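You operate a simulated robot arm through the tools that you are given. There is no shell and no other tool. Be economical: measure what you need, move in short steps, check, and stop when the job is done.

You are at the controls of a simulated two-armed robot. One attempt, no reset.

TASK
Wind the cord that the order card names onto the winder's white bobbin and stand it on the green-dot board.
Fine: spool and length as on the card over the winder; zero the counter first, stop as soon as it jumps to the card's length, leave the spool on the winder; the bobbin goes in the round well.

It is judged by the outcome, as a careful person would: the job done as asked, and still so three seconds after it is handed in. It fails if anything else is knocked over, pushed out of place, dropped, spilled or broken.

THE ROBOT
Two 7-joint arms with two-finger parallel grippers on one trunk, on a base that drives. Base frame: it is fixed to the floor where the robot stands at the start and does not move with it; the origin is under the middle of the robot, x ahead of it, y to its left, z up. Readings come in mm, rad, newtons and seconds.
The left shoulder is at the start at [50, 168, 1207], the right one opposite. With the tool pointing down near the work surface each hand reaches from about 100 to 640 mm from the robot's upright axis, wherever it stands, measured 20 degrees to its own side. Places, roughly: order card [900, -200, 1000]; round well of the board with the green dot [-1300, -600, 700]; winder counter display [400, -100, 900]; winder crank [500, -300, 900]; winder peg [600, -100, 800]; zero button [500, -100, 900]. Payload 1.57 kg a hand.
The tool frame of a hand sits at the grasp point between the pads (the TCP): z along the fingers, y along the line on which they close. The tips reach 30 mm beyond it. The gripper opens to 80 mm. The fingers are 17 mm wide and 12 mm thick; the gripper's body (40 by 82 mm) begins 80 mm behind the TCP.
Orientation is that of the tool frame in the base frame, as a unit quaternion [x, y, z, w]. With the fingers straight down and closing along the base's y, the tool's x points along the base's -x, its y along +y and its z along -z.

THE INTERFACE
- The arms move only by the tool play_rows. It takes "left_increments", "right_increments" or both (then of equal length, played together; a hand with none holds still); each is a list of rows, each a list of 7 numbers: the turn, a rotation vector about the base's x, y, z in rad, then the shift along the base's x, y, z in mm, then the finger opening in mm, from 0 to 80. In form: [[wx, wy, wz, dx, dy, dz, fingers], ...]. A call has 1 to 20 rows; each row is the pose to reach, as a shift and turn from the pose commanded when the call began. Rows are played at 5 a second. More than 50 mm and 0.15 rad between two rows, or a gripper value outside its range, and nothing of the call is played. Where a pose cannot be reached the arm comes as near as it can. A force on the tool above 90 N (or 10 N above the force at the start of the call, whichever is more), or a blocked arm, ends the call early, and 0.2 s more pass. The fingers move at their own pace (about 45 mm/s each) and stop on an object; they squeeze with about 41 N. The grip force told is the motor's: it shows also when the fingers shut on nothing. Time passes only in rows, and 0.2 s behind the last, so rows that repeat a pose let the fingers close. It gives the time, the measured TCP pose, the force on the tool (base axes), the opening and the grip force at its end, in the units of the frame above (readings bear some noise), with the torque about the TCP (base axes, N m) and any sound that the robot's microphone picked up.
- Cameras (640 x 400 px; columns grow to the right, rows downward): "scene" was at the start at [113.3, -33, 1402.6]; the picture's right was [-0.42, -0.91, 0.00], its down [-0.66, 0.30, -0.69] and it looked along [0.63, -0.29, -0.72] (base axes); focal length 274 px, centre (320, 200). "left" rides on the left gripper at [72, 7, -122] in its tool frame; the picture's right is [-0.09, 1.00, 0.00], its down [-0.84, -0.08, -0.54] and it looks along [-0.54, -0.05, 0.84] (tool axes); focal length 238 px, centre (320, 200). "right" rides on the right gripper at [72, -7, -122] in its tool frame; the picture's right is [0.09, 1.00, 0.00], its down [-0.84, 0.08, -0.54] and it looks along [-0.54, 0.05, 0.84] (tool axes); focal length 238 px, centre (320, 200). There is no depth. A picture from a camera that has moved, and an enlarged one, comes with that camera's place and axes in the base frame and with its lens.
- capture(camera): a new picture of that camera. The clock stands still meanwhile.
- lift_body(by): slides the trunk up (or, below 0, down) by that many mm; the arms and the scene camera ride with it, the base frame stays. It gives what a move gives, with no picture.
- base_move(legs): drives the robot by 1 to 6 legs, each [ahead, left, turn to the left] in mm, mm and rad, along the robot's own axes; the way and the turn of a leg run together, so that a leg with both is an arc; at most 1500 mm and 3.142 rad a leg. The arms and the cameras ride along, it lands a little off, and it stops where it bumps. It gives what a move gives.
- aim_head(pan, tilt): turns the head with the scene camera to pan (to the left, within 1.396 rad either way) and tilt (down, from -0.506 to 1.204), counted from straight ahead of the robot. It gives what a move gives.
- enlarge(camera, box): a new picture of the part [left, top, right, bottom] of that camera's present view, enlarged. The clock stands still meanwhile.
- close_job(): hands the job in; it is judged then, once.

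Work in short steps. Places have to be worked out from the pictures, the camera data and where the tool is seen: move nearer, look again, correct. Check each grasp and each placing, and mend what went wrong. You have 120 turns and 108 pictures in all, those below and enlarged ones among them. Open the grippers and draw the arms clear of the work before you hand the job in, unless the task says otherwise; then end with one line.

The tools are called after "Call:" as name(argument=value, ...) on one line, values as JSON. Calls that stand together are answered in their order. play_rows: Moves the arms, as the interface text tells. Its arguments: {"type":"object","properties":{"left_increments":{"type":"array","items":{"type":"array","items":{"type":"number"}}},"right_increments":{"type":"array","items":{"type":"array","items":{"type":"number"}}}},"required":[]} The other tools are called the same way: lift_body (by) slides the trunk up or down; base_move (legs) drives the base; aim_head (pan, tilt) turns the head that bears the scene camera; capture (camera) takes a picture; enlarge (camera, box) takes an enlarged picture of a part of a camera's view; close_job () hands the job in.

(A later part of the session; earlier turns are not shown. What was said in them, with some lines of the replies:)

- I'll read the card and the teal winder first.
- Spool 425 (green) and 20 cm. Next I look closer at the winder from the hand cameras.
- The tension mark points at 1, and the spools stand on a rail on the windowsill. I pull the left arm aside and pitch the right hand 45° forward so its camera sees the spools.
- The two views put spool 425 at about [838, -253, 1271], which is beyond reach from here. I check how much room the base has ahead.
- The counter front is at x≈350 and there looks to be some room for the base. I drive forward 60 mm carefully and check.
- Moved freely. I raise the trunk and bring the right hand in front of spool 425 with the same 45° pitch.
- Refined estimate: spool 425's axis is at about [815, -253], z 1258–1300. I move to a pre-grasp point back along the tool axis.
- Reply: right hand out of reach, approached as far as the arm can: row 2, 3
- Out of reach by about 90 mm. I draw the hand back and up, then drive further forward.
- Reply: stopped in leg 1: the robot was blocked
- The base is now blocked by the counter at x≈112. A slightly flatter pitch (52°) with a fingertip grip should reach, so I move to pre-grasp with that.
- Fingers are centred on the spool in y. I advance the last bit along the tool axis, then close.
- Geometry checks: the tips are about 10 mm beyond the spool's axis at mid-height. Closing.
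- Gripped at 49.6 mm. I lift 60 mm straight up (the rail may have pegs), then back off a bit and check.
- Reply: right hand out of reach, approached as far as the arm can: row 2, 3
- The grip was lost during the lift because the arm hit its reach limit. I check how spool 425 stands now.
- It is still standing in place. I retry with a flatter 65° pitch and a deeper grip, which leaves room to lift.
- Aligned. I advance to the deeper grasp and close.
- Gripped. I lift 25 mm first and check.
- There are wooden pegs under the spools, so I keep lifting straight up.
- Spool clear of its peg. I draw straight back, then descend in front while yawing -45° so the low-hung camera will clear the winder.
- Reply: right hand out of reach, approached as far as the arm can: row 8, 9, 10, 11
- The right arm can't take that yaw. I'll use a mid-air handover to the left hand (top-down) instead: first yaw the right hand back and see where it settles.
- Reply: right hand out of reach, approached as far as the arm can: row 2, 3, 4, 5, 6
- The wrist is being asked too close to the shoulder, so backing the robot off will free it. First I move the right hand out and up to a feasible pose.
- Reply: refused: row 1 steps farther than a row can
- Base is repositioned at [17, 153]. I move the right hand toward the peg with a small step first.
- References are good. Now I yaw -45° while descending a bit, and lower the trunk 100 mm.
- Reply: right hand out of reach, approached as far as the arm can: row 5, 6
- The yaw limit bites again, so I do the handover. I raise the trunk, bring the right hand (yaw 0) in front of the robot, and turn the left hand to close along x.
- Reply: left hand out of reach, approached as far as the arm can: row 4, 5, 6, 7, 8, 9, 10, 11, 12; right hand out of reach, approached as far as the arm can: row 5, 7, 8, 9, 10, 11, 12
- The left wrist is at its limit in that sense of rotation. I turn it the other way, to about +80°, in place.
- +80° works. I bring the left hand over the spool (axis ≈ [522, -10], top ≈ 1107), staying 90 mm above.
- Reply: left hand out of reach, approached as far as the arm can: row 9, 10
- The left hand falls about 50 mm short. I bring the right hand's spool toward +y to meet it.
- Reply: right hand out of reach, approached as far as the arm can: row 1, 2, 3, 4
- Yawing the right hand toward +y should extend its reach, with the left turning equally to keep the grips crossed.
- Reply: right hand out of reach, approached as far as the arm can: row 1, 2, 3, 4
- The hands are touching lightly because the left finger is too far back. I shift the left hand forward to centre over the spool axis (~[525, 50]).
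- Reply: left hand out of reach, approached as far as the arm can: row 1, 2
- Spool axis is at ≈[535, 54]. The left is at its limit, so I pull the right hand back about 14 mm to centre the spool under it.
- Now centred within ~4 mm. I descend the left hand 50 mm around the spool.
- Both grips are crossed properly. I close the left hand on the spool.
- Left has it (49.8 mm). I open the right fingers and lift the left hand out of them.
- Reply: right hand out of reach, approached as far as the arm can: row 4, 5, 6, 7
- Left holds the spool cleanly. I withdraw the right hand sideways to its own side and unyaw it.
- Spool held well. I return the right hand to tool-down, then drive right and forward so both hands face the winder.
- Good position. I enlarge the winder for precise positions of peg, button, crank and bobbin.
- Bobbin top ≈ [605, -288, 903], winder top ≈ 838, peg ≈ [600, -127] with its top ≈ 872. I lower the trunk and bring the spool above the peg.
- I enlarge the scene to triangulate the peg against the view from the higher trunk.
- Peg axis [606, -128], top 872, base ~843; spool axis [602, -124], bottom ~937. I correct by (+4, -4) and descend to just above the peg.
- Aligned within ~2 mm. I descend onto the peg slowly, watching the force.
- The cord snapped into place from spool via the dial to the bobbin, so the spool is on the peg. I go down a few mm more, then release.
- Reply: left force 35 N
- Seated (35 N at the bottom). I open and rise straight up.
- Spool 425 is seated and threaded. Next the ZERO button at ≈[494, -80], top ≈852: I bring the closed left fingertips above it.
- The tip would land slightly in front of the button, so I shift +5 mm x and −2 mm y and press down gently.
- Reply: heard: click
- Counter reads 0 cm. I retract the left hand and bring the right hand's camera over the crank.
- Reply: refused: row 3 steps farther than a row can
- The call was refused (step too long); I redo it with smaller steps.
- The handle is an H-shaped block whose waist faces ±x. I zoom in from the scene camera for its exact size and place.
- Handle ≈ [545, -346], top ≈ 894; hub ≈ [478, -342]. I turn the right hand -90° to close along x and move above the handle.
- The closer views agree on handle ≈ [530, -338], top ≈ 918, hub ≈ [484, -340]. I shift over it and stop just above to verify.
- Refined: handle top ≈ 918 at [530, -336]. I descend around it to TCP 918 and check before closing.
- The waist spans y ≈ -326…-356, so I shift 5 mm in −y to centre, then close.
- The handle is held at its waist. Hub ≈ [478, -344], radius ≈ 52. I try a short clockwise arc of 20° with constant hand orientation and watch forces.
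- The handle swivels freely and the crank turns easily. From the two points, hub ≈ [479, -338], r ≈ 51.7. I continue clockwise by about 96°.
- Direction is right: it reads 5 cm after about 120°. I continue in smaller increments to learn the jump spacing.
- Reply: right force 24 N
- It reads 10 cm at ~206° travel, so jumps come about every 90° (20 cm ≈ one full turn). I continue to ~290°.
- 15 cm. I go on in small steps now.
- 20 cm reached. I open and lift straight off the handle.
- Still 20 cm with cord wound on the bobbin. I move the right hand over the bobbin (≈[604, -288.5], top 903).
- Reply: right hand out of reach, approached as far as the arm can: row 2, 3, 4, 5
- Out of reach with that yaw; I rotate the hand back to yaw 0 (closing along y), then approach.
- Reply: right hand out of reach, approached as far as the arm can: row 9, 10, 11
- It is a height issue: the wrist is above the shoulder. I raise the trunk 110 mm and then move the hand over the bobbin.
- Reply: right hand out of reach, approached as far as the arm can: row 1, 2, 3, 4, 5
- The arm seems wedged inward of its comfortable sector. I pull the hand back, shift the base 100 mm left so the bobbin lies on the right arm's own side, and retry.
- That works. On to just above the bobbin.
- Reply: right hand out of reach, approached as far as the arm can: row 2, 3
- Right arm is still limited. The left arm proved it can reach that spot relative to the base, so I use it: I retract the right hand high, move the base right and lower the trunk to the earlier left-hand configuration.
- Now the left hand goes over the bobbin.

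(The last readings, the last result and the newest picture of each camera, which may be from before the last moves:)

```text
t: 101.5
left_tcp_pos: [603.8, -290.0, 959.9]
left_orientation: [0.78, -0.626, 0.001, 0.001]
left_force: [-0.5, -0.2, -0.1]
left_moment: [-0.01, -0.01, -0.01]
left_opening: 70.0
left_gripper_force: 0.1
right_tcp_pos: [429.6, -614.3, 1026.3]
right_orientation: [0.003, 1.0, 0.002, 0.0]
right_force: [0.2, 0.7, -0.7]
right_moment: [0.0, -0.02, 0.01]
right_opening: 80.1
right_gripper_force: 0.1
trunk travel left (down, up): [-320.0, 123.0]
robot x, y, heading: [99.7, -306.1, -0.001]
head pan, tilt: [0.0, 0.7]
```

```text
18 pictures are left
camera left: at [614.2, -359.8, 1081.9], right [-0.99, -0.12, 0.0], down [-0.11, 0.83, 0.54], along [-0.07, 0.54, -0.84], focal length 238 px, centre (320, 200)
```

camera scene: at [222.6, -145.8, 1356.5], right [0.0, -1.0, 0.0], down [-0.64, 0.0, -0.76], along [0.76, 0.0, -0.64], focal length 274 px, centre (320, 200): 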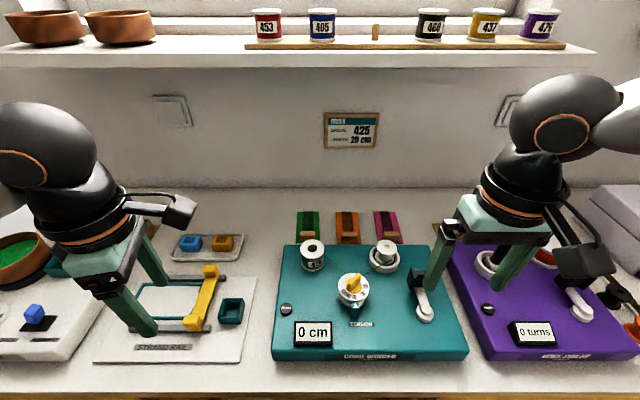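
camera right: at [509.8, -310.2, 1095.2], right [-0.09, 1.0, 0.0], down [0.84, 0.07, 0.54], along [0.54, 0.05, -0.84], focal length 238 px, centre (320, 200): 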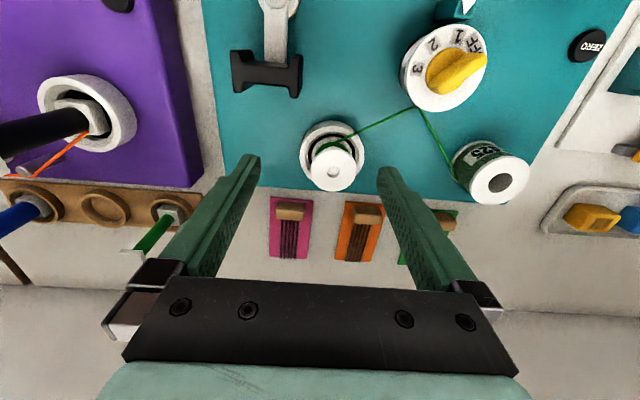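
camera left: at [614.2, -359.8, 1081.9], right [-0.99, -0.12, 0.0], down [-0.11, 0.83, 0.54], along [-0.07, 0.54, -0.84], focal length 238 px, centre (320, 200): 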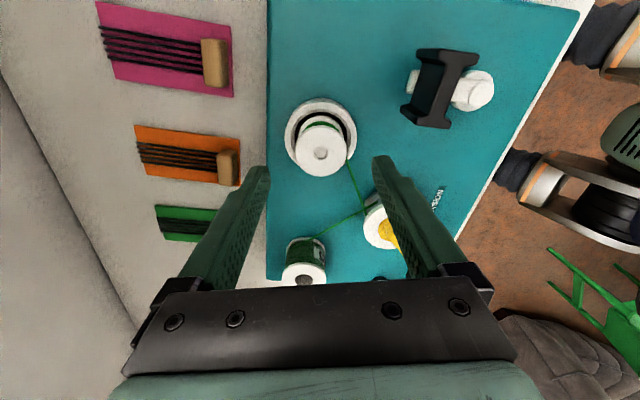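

Centred ([604, -289]). I descend around the top flange to TCP 904 and close.

Call:
play_rows(left_increments=[[0, 0, 0, 0, 1, -20, 70], [0, 0, 0, 0, 1, -40, 70], [0, 0, 0, 0, 1, -55, 70], [0, 0, 0, 0, 1, -55, 55], [0, 0, 0, 0, 1, -55, 40], [0, 0, 0, 0, 1, -55, 20], [0, 0, 0, 0, 1, -55, 20]])

Call:
capture(camera="left")

```text
t: 103.1
left_tcp_pos: [603.6, -286.3, 904.1]
left_orientation: [0.78, -0.625, 0.001, 0.0]
left_force: [0.8, -0.5, 0.1]
left_moment: [-0.03, -0.01, -0.01]
left_opening: 40.2
left_gripper_force: 29.7
right_tcp_pos: [430.1, -616.6, 1024.4]
right_orientation: [0.003, 1.0, 0.002, 0.0]
right_force: [0.1, -0.5, 0.2]
right_moment: [-0.01, 0.01, -0.01]
right_opening: 80.0
right_gripper_force: 0.1
trunk travel left (down, up): [-320.0, 123.0]
robot x, y, heading: [98.9, -304.2, -0.004]
head pan, tilt: [0.0, 0.7]
```

```text
17 pictures are left
camera left: at [613.7, -359.0, 1027.8], right [-0.99, -0.13, 0.0], down [-0.11, 0.83, 0.54], along [-0.07, 0.54, -0.84], focal length 238 px, centre (320, 200)
```

left: 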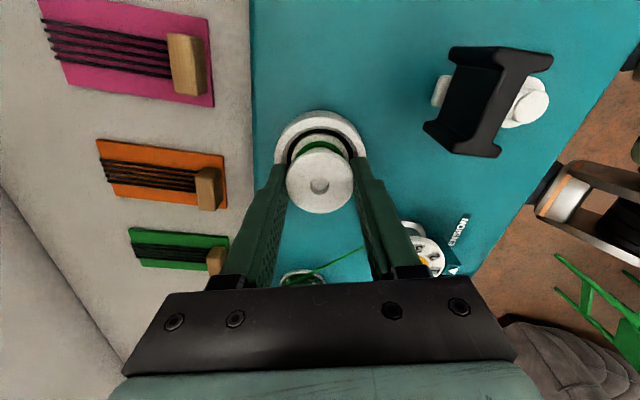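

Gripped at 40 mm. I lift straight up and check the result from the scene camera.

Call:
play_rows(left_increments=[[0, 0, 0, 0, 0, 12, 20], [0, 0, 0, 0, 0, 30, 20], [0, 0, 0, 0, 0, 60, 20], [0, 0, 0, 0, 0, 90, 20]])

Call:
capture(camera="scene")

```text
t: 104.1
left_tcp_pos: [604.0, -286.6, 994.7]
left_orientation: [0.78, -0.626, 0.0, 0.001]
left_force: [-0.2, -0.1, -1.4]
left_moment: [0.01, 0.0, 0.01]
left_opening: 39.7
left_gripper_force: 40.9
right_tcp_pos: [428.0, -615.7, 1025.5]
right_orientation: [0.003, 1.0, 0.001, 0.0]
right_force: [0.0, 0.5, -0.9]
right_moment: [-0.01, 0.01, 0.02]
right_opening: 80.1
right_gripper_force: 0.1
trunk travel left (down, up): [-320.0, 123.0]
robot x, y, heading: [94.6, -311.2, 0.001]
head pan, tilt: [0.0, 0.7]
```

```text
16 pictures are left
camera scene: at [221.9, -306.5, 1356.6], right [0.0, -1.0, 0.0], down [-0.64, 0.0, -0.77], along [0.77, 0.0, -0.64], focal length 274 px, centre (320, 200)
```

scene: 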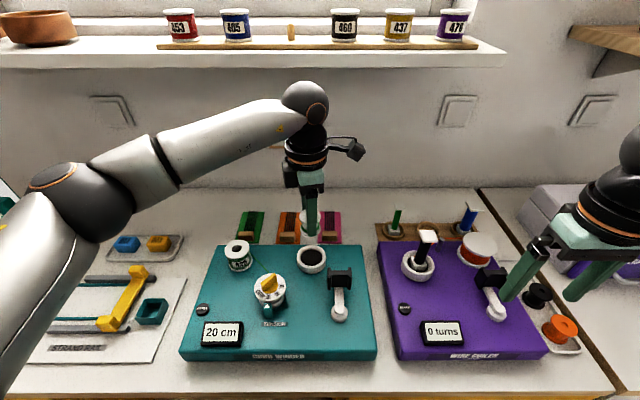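

Bobbin is free with its cord; the counter is still at 20 cm and the spool on its peg. I retract both hands, back away and turn around to look for the green-dot board.

Call:
play_rows(left_increments=[[0, 0, 0, -40, 5, 20, 20], [0, 0, 0, -80, 10, 40, 20], [0, 0, 0, -120, 20, 50, 20], [0, 0, 0, -160, 30, 50, 20], [0, 0, 0, -200, 40, 50, 20]], right_increments=[[0, 0, 0, -15, 5, 20, 80], [0, 0, 0, -30, 10, 40, 80], [0, 0, 0, -45, 15, 50, 80], [0, 0, 0, -60, 20, 50, 80], [0, 0, 0, -75, 25, 50, 80]])

Call:
base_move(legs=[[-250, 0, 0], [0, 0, -3.0]])

Call:
aim_head(pan=0, tilt=0.5)

Call:
capture(camera="scene")

```text
t: 105.3
left_tcp_pos: [402.0, -246.6, 1047.4]
left_orientation: [0.779, -0.627, 0.0, 0.0]
left_force: [-1.0, -1.0, -0.1]
left_moment: [0.0, -0.02, 0.03]
left_opening: 39.6
left_gripper_force: 41.2
right_tcp_pos: [354.4, -590.9, 1076.6]
right_orientation: [0.004, 1.0, 0.001, 0.0]
right_force: [0.7, -1.0, 0.3]
right_moment: [-0.03, -0.02, -0.02]
right_opening: 79.7
right_gripper_force: 0.0
trunk travel left (down, up): [-320.0, 123.0]
robot x, y, heading: [96.3, -307.2, -0.003]
head pan, tilt: [0.0, 0.7]
```

```text
t: 114.2
left_tcp_pos: [-450.4, -400.8, 1047.5]
left_orientation: [0.577, 0.817, 0.0, -0.001]
left_force: [0.2, 0.2, 0.1]
left_moment: [0.04, 0.0, 0.0]
left_opening: 39.7
left_gripper_force: 41.2
right_tcp_pos: [-443.0, -54.7, 1075.8]
right_orientation: [0.998, 0.058, 0.0, 0.002]
right_force: [0.4, -0.2, 0.7]
right_moment: [0.04, -0.02, -0.01]
right_opening: 80.0
right_gripper_force: 0.0
trunk travel left (down, up): [-320.0, 123.0]
robot x, y, heading: [-155.3, -303.4, -3.02]
head pan, tilt: [0.0, 0.7]
```

```text
t: 114.9
left_tcp_pos: [-451.0, -401.9, 1048.4]
left_orientation: [0.577, 0.817, 0.0, -0.001]
left_force: [0.9, -0.2, 0.4]
left_moment: [0.03, -0.01, 0.0]
left_opening: 39.6
left_gripper_force: 41.2
right_tcp_pos: [-445.3, -53.7, 1075.5]
right_orientation: [0.998, 0.059, -0.001, 0.002]
right_force: [0.0, 0.1, 0.0]
right_moment: [-0.03, 0.01, 0.01]
right_opening: 80.0
right_gripper_force: 0.1
trunk travel left (down, up): [-320.0, 123.0]
robot x, y, heading: [-154.2, -304.0, -3.024]
head pan, tilt: [0.0, 0.499]
```

```text
15 pictures are left
camera scene: at [-282.9, -320.6, 1374.2], right [-0.12, 0.99, 0.0], down [0.48, 0.06, -0.88], along [-0.87, -0.1, -0.48], focal length 274 px, centre (320, 200)
```

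scene: 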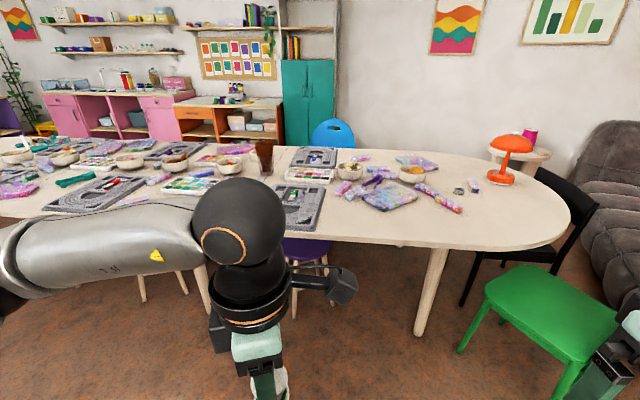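

A craft table with bead boards lies ahead. I enlarge the area around the expected board position.

Call:
enlarge(camera="scene", box=[180, 140, 360, 240])

```text
3.56 times, centred on (270, 190) of scene
camera zoom: at [-282.9, -320.6, 1374.2], right [-0.12, 0.99, 0.0], down [0.48, 0.06, -0.88], along [-0.87, -0.1, -0.48], focal length 973 px, centre (498, 236)
```

zoom: 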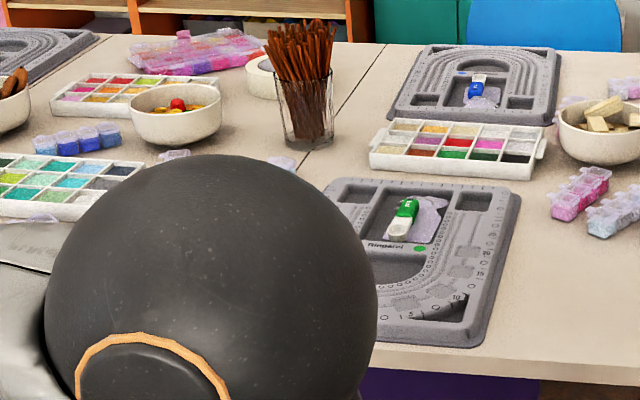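

The green-dot board sits near the table's front edge, dot at ≈[-1390, -552]. The floor ahead is clear (chair well to the right), so I straighten up, shift left and drive to x ≈ -800.

Call:
base_move(legs=[[0, 0, -0.118], [0, 165, 0], [620, 0, 0]])

Call:
aim_head(pan=0.15, tilt=0.8)

Call:
capture(camera="scene")

```text
t: 120.6
left_tcp_pos: [-1080.5, -519.2, 1048.2]
left_orientation: [0.63, 0.777, 0.0, -0.001]
left_force: [-0.4, 0.5, 0.1]
left_moment: [-0.01, -0.01, 0.02]
left_opening: 39.5
left_gripper_force: 41.1
right_tcp_pos: [-1029.3, -176.4, 1075.6]
right_orientation: [1.0, -0.007, 0.0, 0.001]
right_force: [0.3, 0.2, 0.7]
right_moment: [0.02, -0.01, -0.02]
right_opening: 79.8
right_gripper_force: 0.0
trunk travel left (down, up): [-320.0, 123.0]
robot x, y, heading: [-772.1, -460.7, 3.131]
head pan, tilt: [0.0, 0.499]
```

```text
t: 121.4
left_tcp_pos: [-1080.0, -518.0, 1048.7]
left_orientation: [0.629, 0.777, -0.001, -0.001]
left_force: [0.0, -0.1, 0.3]
left_moment: [0.03, 0.02, -0.03]
left_opening: 39.7
left_gripper_force: 41.1
right_tcp_pos: [-1028.9, -175.0, 1075.9]
right_orientation: [1.0, -0.007, 0.001, 0.002]
right_force: [-0.5, 0.7, -0.2]
right_moment: [0.0, -0.01, 0.03]
right_opening: 80.0
right_gripper_force: 0.0
trunk travel left (down, up): [-320.0, 123.0]
robot x, y, heading: [-769.8, -464.2, 3.128]
head pan, tilt: [0.15, 0.799]
```

```text
13 pictures are left
camera scene: at [-893.0, -473.0, 1348.4], right [-0.14, 0.99, 0.0], down [0.71, 0.1, -0.7], along [-0.69, -0.1, -0.72], focal length 274 px, centre (320, 200)
```

scene: 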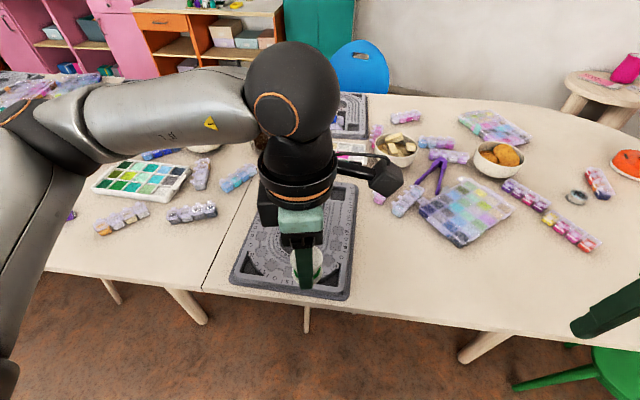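

The arm hides the board; I move the left hand aside (−y) to see the wells.

Call:
play_rows(left_increments=[[0, 0, 0, 30, -40, 0, 20], [0, 0, 0, 60, -80, 0, 20], [0, 0, 0, 80, -125, 0, 20], [0, 0, 0, 90, -170, 0, 20], [0, 0, 0, 90, -210, 0, 20]])

Call:
enlarge(camera="scene", box=[220, 150, 380, 310])

```text
t: 122.6
left_tcp_pos: [-1006.2, -731.3, 1058.3]
left_orientation: [0.63, 0.777, 0.001, -0.001]
left_force: [0.1, 0.5, 0.5]
left_moment: [0.06, -0.03, 0.0]
left_opening: 39.8
left_gripper_force: 40.8
left hand out of reach, approached as far as the arm can: row 3, 4, 5
right_tcp_pos: [-1028.5, -176.5, 1075.3]
right_orientation: [1.0, -0.007, 0.0, 0.001]
right_force: [0.4, -0.3, -0.5]
right_moment: [0.0, 0.01, 0.03]
right_opening: 80.0
right_gripper_force: 0.0
trunk travel left (down, up): [-320.0, 123.0]
robot x, y, heading: [-771.3, -459.0, 3.132]
head pan, tilt: [0.15, 0.799]
```

```text
2.50 times, centred on (300, 230) of scene
camera zoom: at [-892.2, -473.6, 1348.4], right [-0.14, 0.99, 0.0], down [0.71, 0.1, -0.7], along [-0.69, -0.09, -0.72], focal length 684 px, centre (370, 125)
```

zoom: 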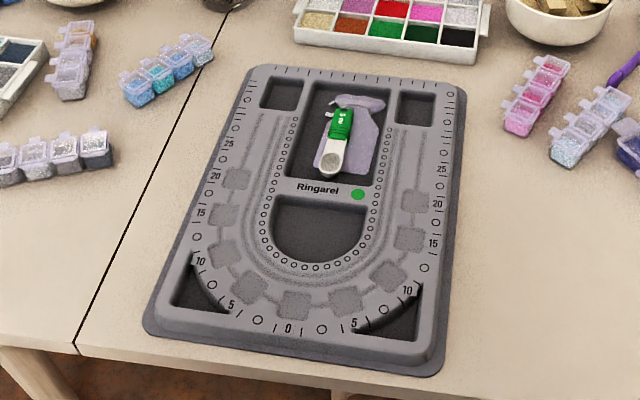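

The round-ended well is centred at ≈[-1306, -585], floor ≈745. I drive 90 mm closer, lower the trunk 100 mm and bring the left hand back toward the well, staying high.

Call:
base_move(legs=[[90, 0, 0]])

Call:
lift_body(by=-100)

Call:
play_rows(left_increments=[[0, 0, 0, -40, 25, 0, 20], [0, 0, 0, -80, 50, 0, 20], [0, 0, 0, -120, 75, 0, 20], [0, 0, 0, -160, 110, 0, 20], [0, 0, 0, -200, 140, 0, 20]])

```text
t: 123.7
left_tcp_pos: [-1097.3, -730.9, 1058.5]
left_orientation: [0.629, 0.777, 0.001, 0.0]
left_force: [-0.4, 0.3, -0.4]
left_moment: [-0.02, -0.04, 0.01]
left_opening: 39.7
left_gripper_force: 41.4
right_tcp_pos: [-1118.9, -174.5, 1075.8]
right_orientation: [1.0, -0.007, 0.0, 0.002]
right_force: [0.3, -0.4, -0.1]
right_moment: [-0.02, -0.02, -0.04]
right_opening: 80.0
right_gripper_force: 0.1
trunk travel left (down, up): [-320.0, 123.0]
robot x, y, heading: [-859.2, -461.0, 3.131]
head pan, tilt: [0.15, 0.799]
```

```text
t: 125.1
left_tcp_pos: [-1094.4, -731.7, 958.6]
left_orientation: [0.629, 0.777, 0.001, -0.001]
left_force: [-0.6, 0.4, -0.5]
left_moment: [-0.02, 0.0, 0.01]
left_opening: 39.6
left_gripper_force: 40.7
right_tcp_pos: [-1118.1, -175.1, 976.2]
right_orientation: [1.0, -0.006, -0.001, 0.002]
right_force: [-0.3, 0.0, 0.0]
right_moment: [0.01, -0.01, -0.01]
right_opening: 79.9
right_gripper_force: 0.1
trunk travel left (down, up): [-220.0, 223.0]
robot x, y, heading: [-865.9, -461.8, 3.13]
head pan, tilt: [0.15, 0.799]
```

```text
refused: row 4 steps farther than a row can; nothing moved
```

Redo with smaller steps, straight to above the well.

Call:
play_rows(left_increments=[[0, 0, 0, -30, 21, 0, 20], [0, 0, 0, -60, 42, 0, 20], [0, 0, 0, -90, 63, 0, 20], [0, 0, 0, -120, 84, 0, 20], [0, 0, 0, -150, 105, 0, 20], [0, 0, 0, -180, 126, -20, 20], [0, 0, 0, -211, 147, -40, 20], [0, 0, 0, -211, 147, -75, 20]])

Call:
capture(camera="left")

Call:
enlarge(camera="scene", box=[210, 170, 390, 330])

```text
t: 126.9
left_tcp_pos: [-1307.5, -583.8, 885.2]
left_orientation: [0.629, 0.777, 0.0, -0.001]
left_force: [-1.1, -0.5, 0.0]
left_moment: [-0.02, 0.01, 0.02]
left_opening: 39.6
left_gripper_force: 41.2
right_tcp_pos: [-1118.2, -174.8, 975.5]
right_orientation: [1.0, -0.006, 0.0, 0.002]
right_force: [0.0, 0.7, -0.3]
right_moment: [-0.03, -0.01, -0.01]
right_opening: 80.0
right_gripper_force: 0.2
trunk travel left (down, up): [-220.0, 223.0]
robot x, y, heading: [-864.7, -460.7, 3.129]
head pan, tilt: [0.15, 0.799]
```

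```text
11 pictures are left
camera left: at [-1315.8, -510.4, 1008.6], right [0.99, 0.12, 0.0], down [0.1, -0.84, 0.54], along [0.06, -0.54, -0.84], focal length 238 px, centre (320, 200)
```

left: 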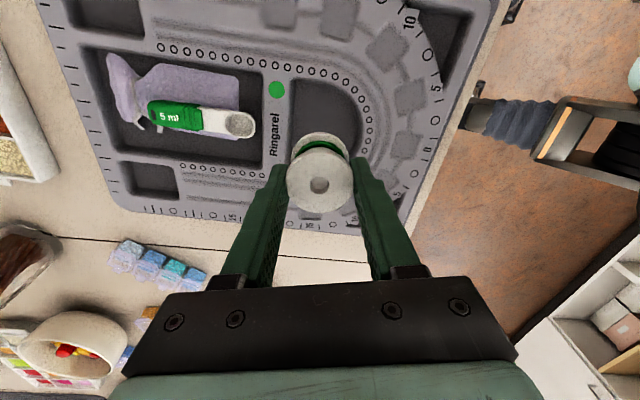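

```text
2.50 times, centred on (300, 250) of scene
camera zoom: at [-982.3, -472.3, 1248.3], right [-0.14, 0.99, 0.0], down [0.71, 0.1, -0.7], along [-0.69, -0.1, -0.72], focal length 684 px, centre (370, 75)
```

zoom: 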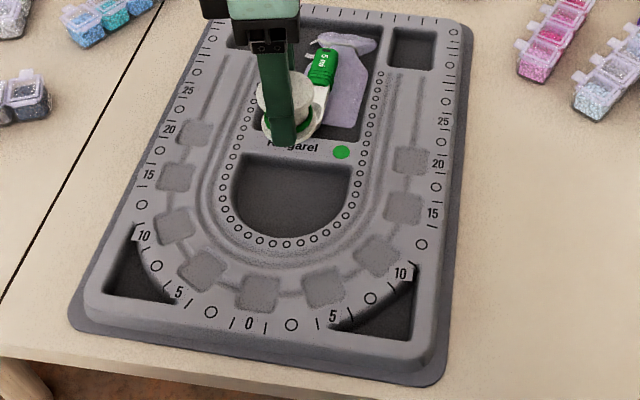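

Bobbin and well are aligned within a few mm. I descend to just above the well floor, stepping slowly.

Call:
play_rows(left_increments=[[0, 0, 0, 1, 0, -30, 20], [0, 0, 0, 1, 0, -55, 20], [0, 0, 0, 1, 0, -70, 20], [0, 0, 0, 1, 0, -76, 20], [0, 0, 0, 1, 0, -80, 20]])

Call:
enlarge(camera="scene", box=[210, 170, 390, 330])

```text
t: 128.1
left_tcp_pos: [-1305.7, -583.8, 803.4]
left_orientation: [0.629, 0.777, 0.001, 0.0]
left_force: [0.8, 0.7, 0.1]
left_moment: [0.02, 0.0, 0.03]
left_opening: 39.8
left_gripper_force: 41.2
right_tcp_pos: [-1118.8, -175.4, 974.7]
right_orientation: [1.0, -0.006, 0.0, 0.002]
right_force: [-0.2, -0.6, -0.5]
right_moment: [0.04, 0.01, 0.02]
right_opening: 79.8
right_gripper_force: 0.1
trunk travel left (down, up): [-220.0, 223.0]
robot x, y, heading: [-859.3, -461.7, 3.13]
head pan, tilt: [0.15, 0.799]
```

```text
2.50 times, centred on (300, 250) of scene
camera zoom: at [-982.3, -472.2, 1248.3], right [-0.14, 0.99, 0.0], down [0.71, 0.1, -0.7], along [-0.69, -0.1, -0.72], focal length 684 px, centre (370, 75)
```

zoom: 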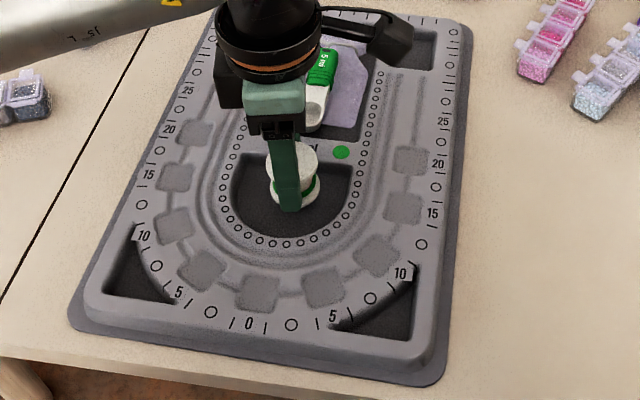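

Well centred. I continue down in 3 mm steps, watching for contact.

Call:
play_rows(left_increments=[[0, 0, 0, 0, 0, -3, 20], [0, 0, 0, 0, 0, -6, 20], [0, 0, 0, 0, 0, -9, 20]])

```text
t: 128.9
left_tcp_pos: [-1306.6, -584.0, 794.7]
left_orientation: [0.629, 0.778, -0.001, 0.0]
left_force: [-0.4, 0.5, 0.0]
left_moment: [-0.01, -0.02, 0.0]
left_opening: 39.9
left_gripper_force: 41.3
right_tcp_pos: [-1117.8, -174.1, 976.4]
right_orientation: [1.0, -0.006, 0.001, 0.002]
right_force: [0.4, 0.3, 0.1]
right_moment: [-0.01, 0.01, -0.02]
right_opening: 79.9
right_gripper_force: 0.1
trunk travel left (down, up): [-220.0, 223.0]
robot x, y, heading: [-859.9, -462.4, 3.129]
head pan, tilt: [0.15, 0.799]
```

Call:
play_rows(left_increments=[[0, 0, 0, 0, 0, -3, 20], [0, 0, 0, 0, 0, -6, 20], [0, 0, 0, 0, 0, -9, 20]])

Call:
enlarge(camera="scene", box=[260, 210, 340, 260])

```text
t: 129.7
left_tcp_pos: [-1305.6, -583.7, 785.2]
left_orientation: [0.629, 0.777, 0.001, 0.0]
left_force: [-0.3, -0.1, -0.3]
left_moment: [-0.02, 0.0, 0.02]
left_opening: 39.7
left_gripper_force: 41.5
right_tcp_pos: [-1118.9, -175.3, 975.8]
right_orientation: [1.0, -0.006, 0.0, 0.002]
right_force: [-0.6, 0.2, 0.8]
right_moment: [0.02, -0.05, -0.02]
right_opening: 79.9
right_gripper_force: 0.1
trunk travel left (down, up): [-220.0, 223.0]
robot x, y, heading: [-863.6, -463.3, 3.135]
head pan, tilt: [0.15, 0.799]
```

```text
8.00 times, centred on (300, 235) of scene
camera zoom: at [-982.3, -472.2, 1248.3], right [-0.14, 0.99, 0.0], down [0.71, 0.1, -0.7], along [-0.69, -0.1, -0.72], focal length 2189 px, centre (480, -80)
```

zoom: 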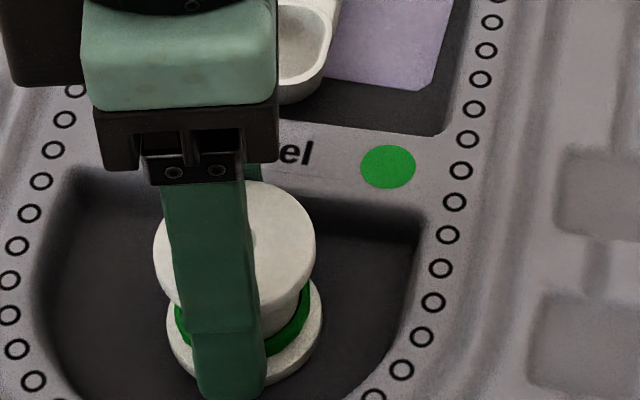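

Not yet in contact; the bobbin extends about 10 mm below the fingertips. Continuing down.

Call:
play_rows(left_increments=[[0, 0, 0, 0, 0, -2, 20], [0, 0, 0, 0, 0, -4, 20], [0, 0, 0, 0, 0, -6, 20]])

```text
t: 130.5
left_tcp_pos: [-1306.5, -584.1, 783.1]
left_orientation: [0.629, 0.778, -0.003, -0.004]
left_force: [4.1, -3.9, 32.8]
left_moment: [-0.29, -0.18, 0.01]
left_opening: 39.3
left_gripper_force: 41.4
right_tcp_pos: [-1116.1, -175.3, 975.7]
right_orientation: [1.0, -0.006, -0.002, 0.003]
right_force: [0.2, 0.1, -0.2]
right_moment: [0.0, 0.02, 0.01]
right_opening: 80.1
right_gripper_force: 0.1
trunk travel left (down, up): [-220.0, 223.0]
robot x, y, heading: [-861.5, -459.2, 3.129]
head pan, tilt: [0.15, 0.799]
```

Contact on the well floor. I relieve the pressure, open just enough to clear, and rise straight up.

Call:
play_rows(left_increments=[[0, 0, 0, 0, 0, 3.5, 20], [0, 0, 0, 0, 0, 3.5, 44], [0, 0, 0, 0, 0, 3.5, 52], [0, 0, 0, 0, 0, 3.5, 52], [0, 0, 0, 0, 0, 20, 52], [0, 0, 0, 0, 0, 55, 52], [0, 0, 0, 0, 0, 95, 52], [0, 0, 0, 0, 0, 140, 60]])

Call:
enlarge(camera="scene", box=[210, 170, 390, 330])

Call:
capture(camera="left")

```text
t: 132.3
left_tcp_pos: [-1307.4, -586.0, 919.4]
left_orientation: [0.629, 0.777, 0.0, 0.0]
left_force: [-0.4, 0.7, 0.4]
left_moment: [0.02, 0.02, -0.01]
left_opening: 59.9
left_gripper_force: 0.1
right_tcp_pos: [-1117.9, -176.8, 975.9]
right_orientation: [1.0, -0.006, 0.0, 0.001]
right_force: [0.3, 0.1, -0.5]
right_moment: [0.0, 0.03, 0.01]
right_opening: 79.9
right_gripper_force: 0.2
trunk travel left (down, up): [-220.0, 223.0]
robot x, y, heading: [-861.8, -459.9, 3.131]
head pan, tilt: [0.15, 0.799]
```

```text
2.50 times, centred on (300, 250) of scene
camera zoom: at [-982.1, -472.1, 1248.3], right [-0.14, 0.99, 0.0], down [0.71, 0.1, -0.7], along [-0.69, -0.1, -0.72], focal length 684 px, centre (370, 75)
```

zoom: 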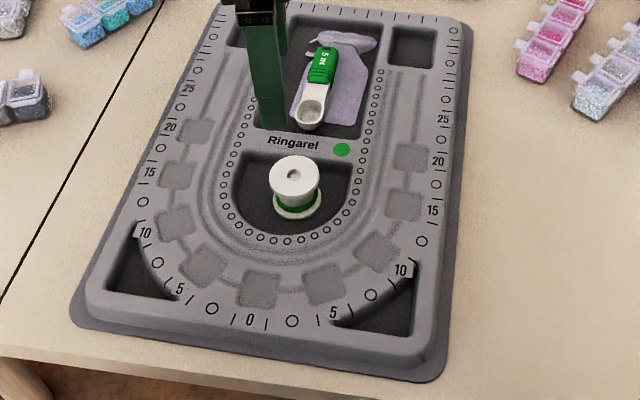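

```text
6 pictures are left
camera left: at [-1313.7, -513.2, 1041.5], right [0.99, 0.12, 0.0], down [0.1, -0.83, 0.54], along [0.06, -0.54, -0.84], focal length 238 px, centre (320, 200)
```

left: 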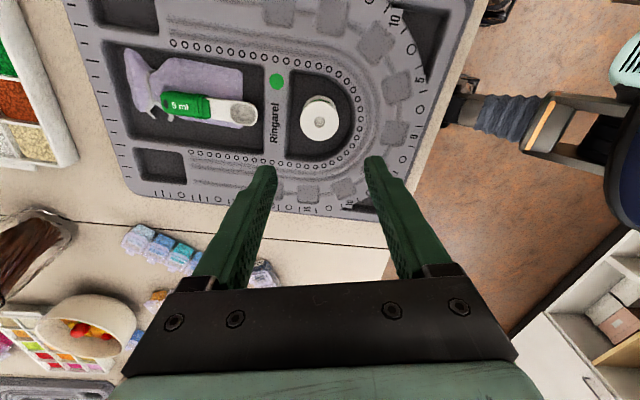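

The bobbin stands upright in the round well and the board has not moved. I raise and retract the left hand clear of the table.

Call:
play_rows(left_increments=[[0, 0, 0, 0, 0, 40, 60], [0, 0, 0, 30, 0, 75, 70], [0, 0, 0, 70, 0, 100, 80], [0, 0, 0, 110, 0, 110, 80], [0, 0, 0, 150, 0, 110, 80]])

Call:
base_move(legs=[[-200, 0, 0]])

Call:
capture(camera="scene")

```text
t: 133.5
left_tcp_pos: [-1154.4, -585.3, 1027.3]
left_orientation: [0.629, 0.777, 0.0, 0.0]
left_force: [-0.1, 0.2, -0.5]
left_moment: [0.0, -0.01, -0.01]
left_opening: 80.0
left_gripper_force: 0.1
right_tcp_pos: [-1117.8, -175.5, 975.6]
right_orientation: [1.0, -0.006, 0.0, 0.001]
right_force: [1.3, 0.1, -0.4]
right_moment: [-0.02, -0.01, -0.01]
right_opening: 80.1
right_gripper_force: 0.1
trunk travel left (down, up): [-220.0, 223.0]
robot x, y, heading: [-859.0, -467.2, 3.132]
head pan, tilt: [0.15, 0.799]
```

```text
t: 135.1
left_tcp_pos: [-954.4, -586.4, 1027.8]
left_orientation: [0.63, 0.777, 0.001, -0.001]
left_force: [0.7, -0.3, 0.2]
left_moment: [0.01, 0.03, -0.02]
left_opening: 80.1
left_gripper_force: 0.0
right_tcp_pos: [-917.7, -178.2, 974.9]
right_orientation: [1.0, -0.007, 0.0, 0.002]
right_force: [0.3, -0.4, 0.2]
right_moment: [0.0, -0.05, 0.05]
right_opening: 80.2
right_gripper_force: 0.1
trunk travel left (down, up): [-220.0, 223.0]
robot x, y, heading: [-664.2, -468.4, 3.126]
head pan, tilt: [0.15, 0.799]
```

```text
5 pictures are left
camera scene: at [-782.0, -474.4, 1248.4], right [-0.14, 0.99, 0.0], down [0.71, 0.1, -0.7], along [-0.69, -0.1, -0.72], focal length 274 px, centre (320, 200)
```

scene: 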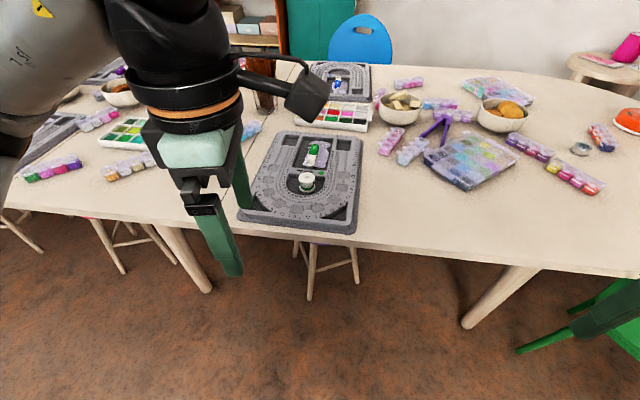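

All is in order: the bobbin is standing, the arms are clear and the grippers open. Handing in.

Call:
close_job()

```text
The job is handed in.
```

I wound 20 cm of cord from spool 425 onto the white bobbin, and the bobbin is standing in the round well of the green-dot board. I zeroed the counter first and stopped when it jumped to 20 cm. The spool is still on the winder, both arms are clear with grippers open, and nothing was knocked over.
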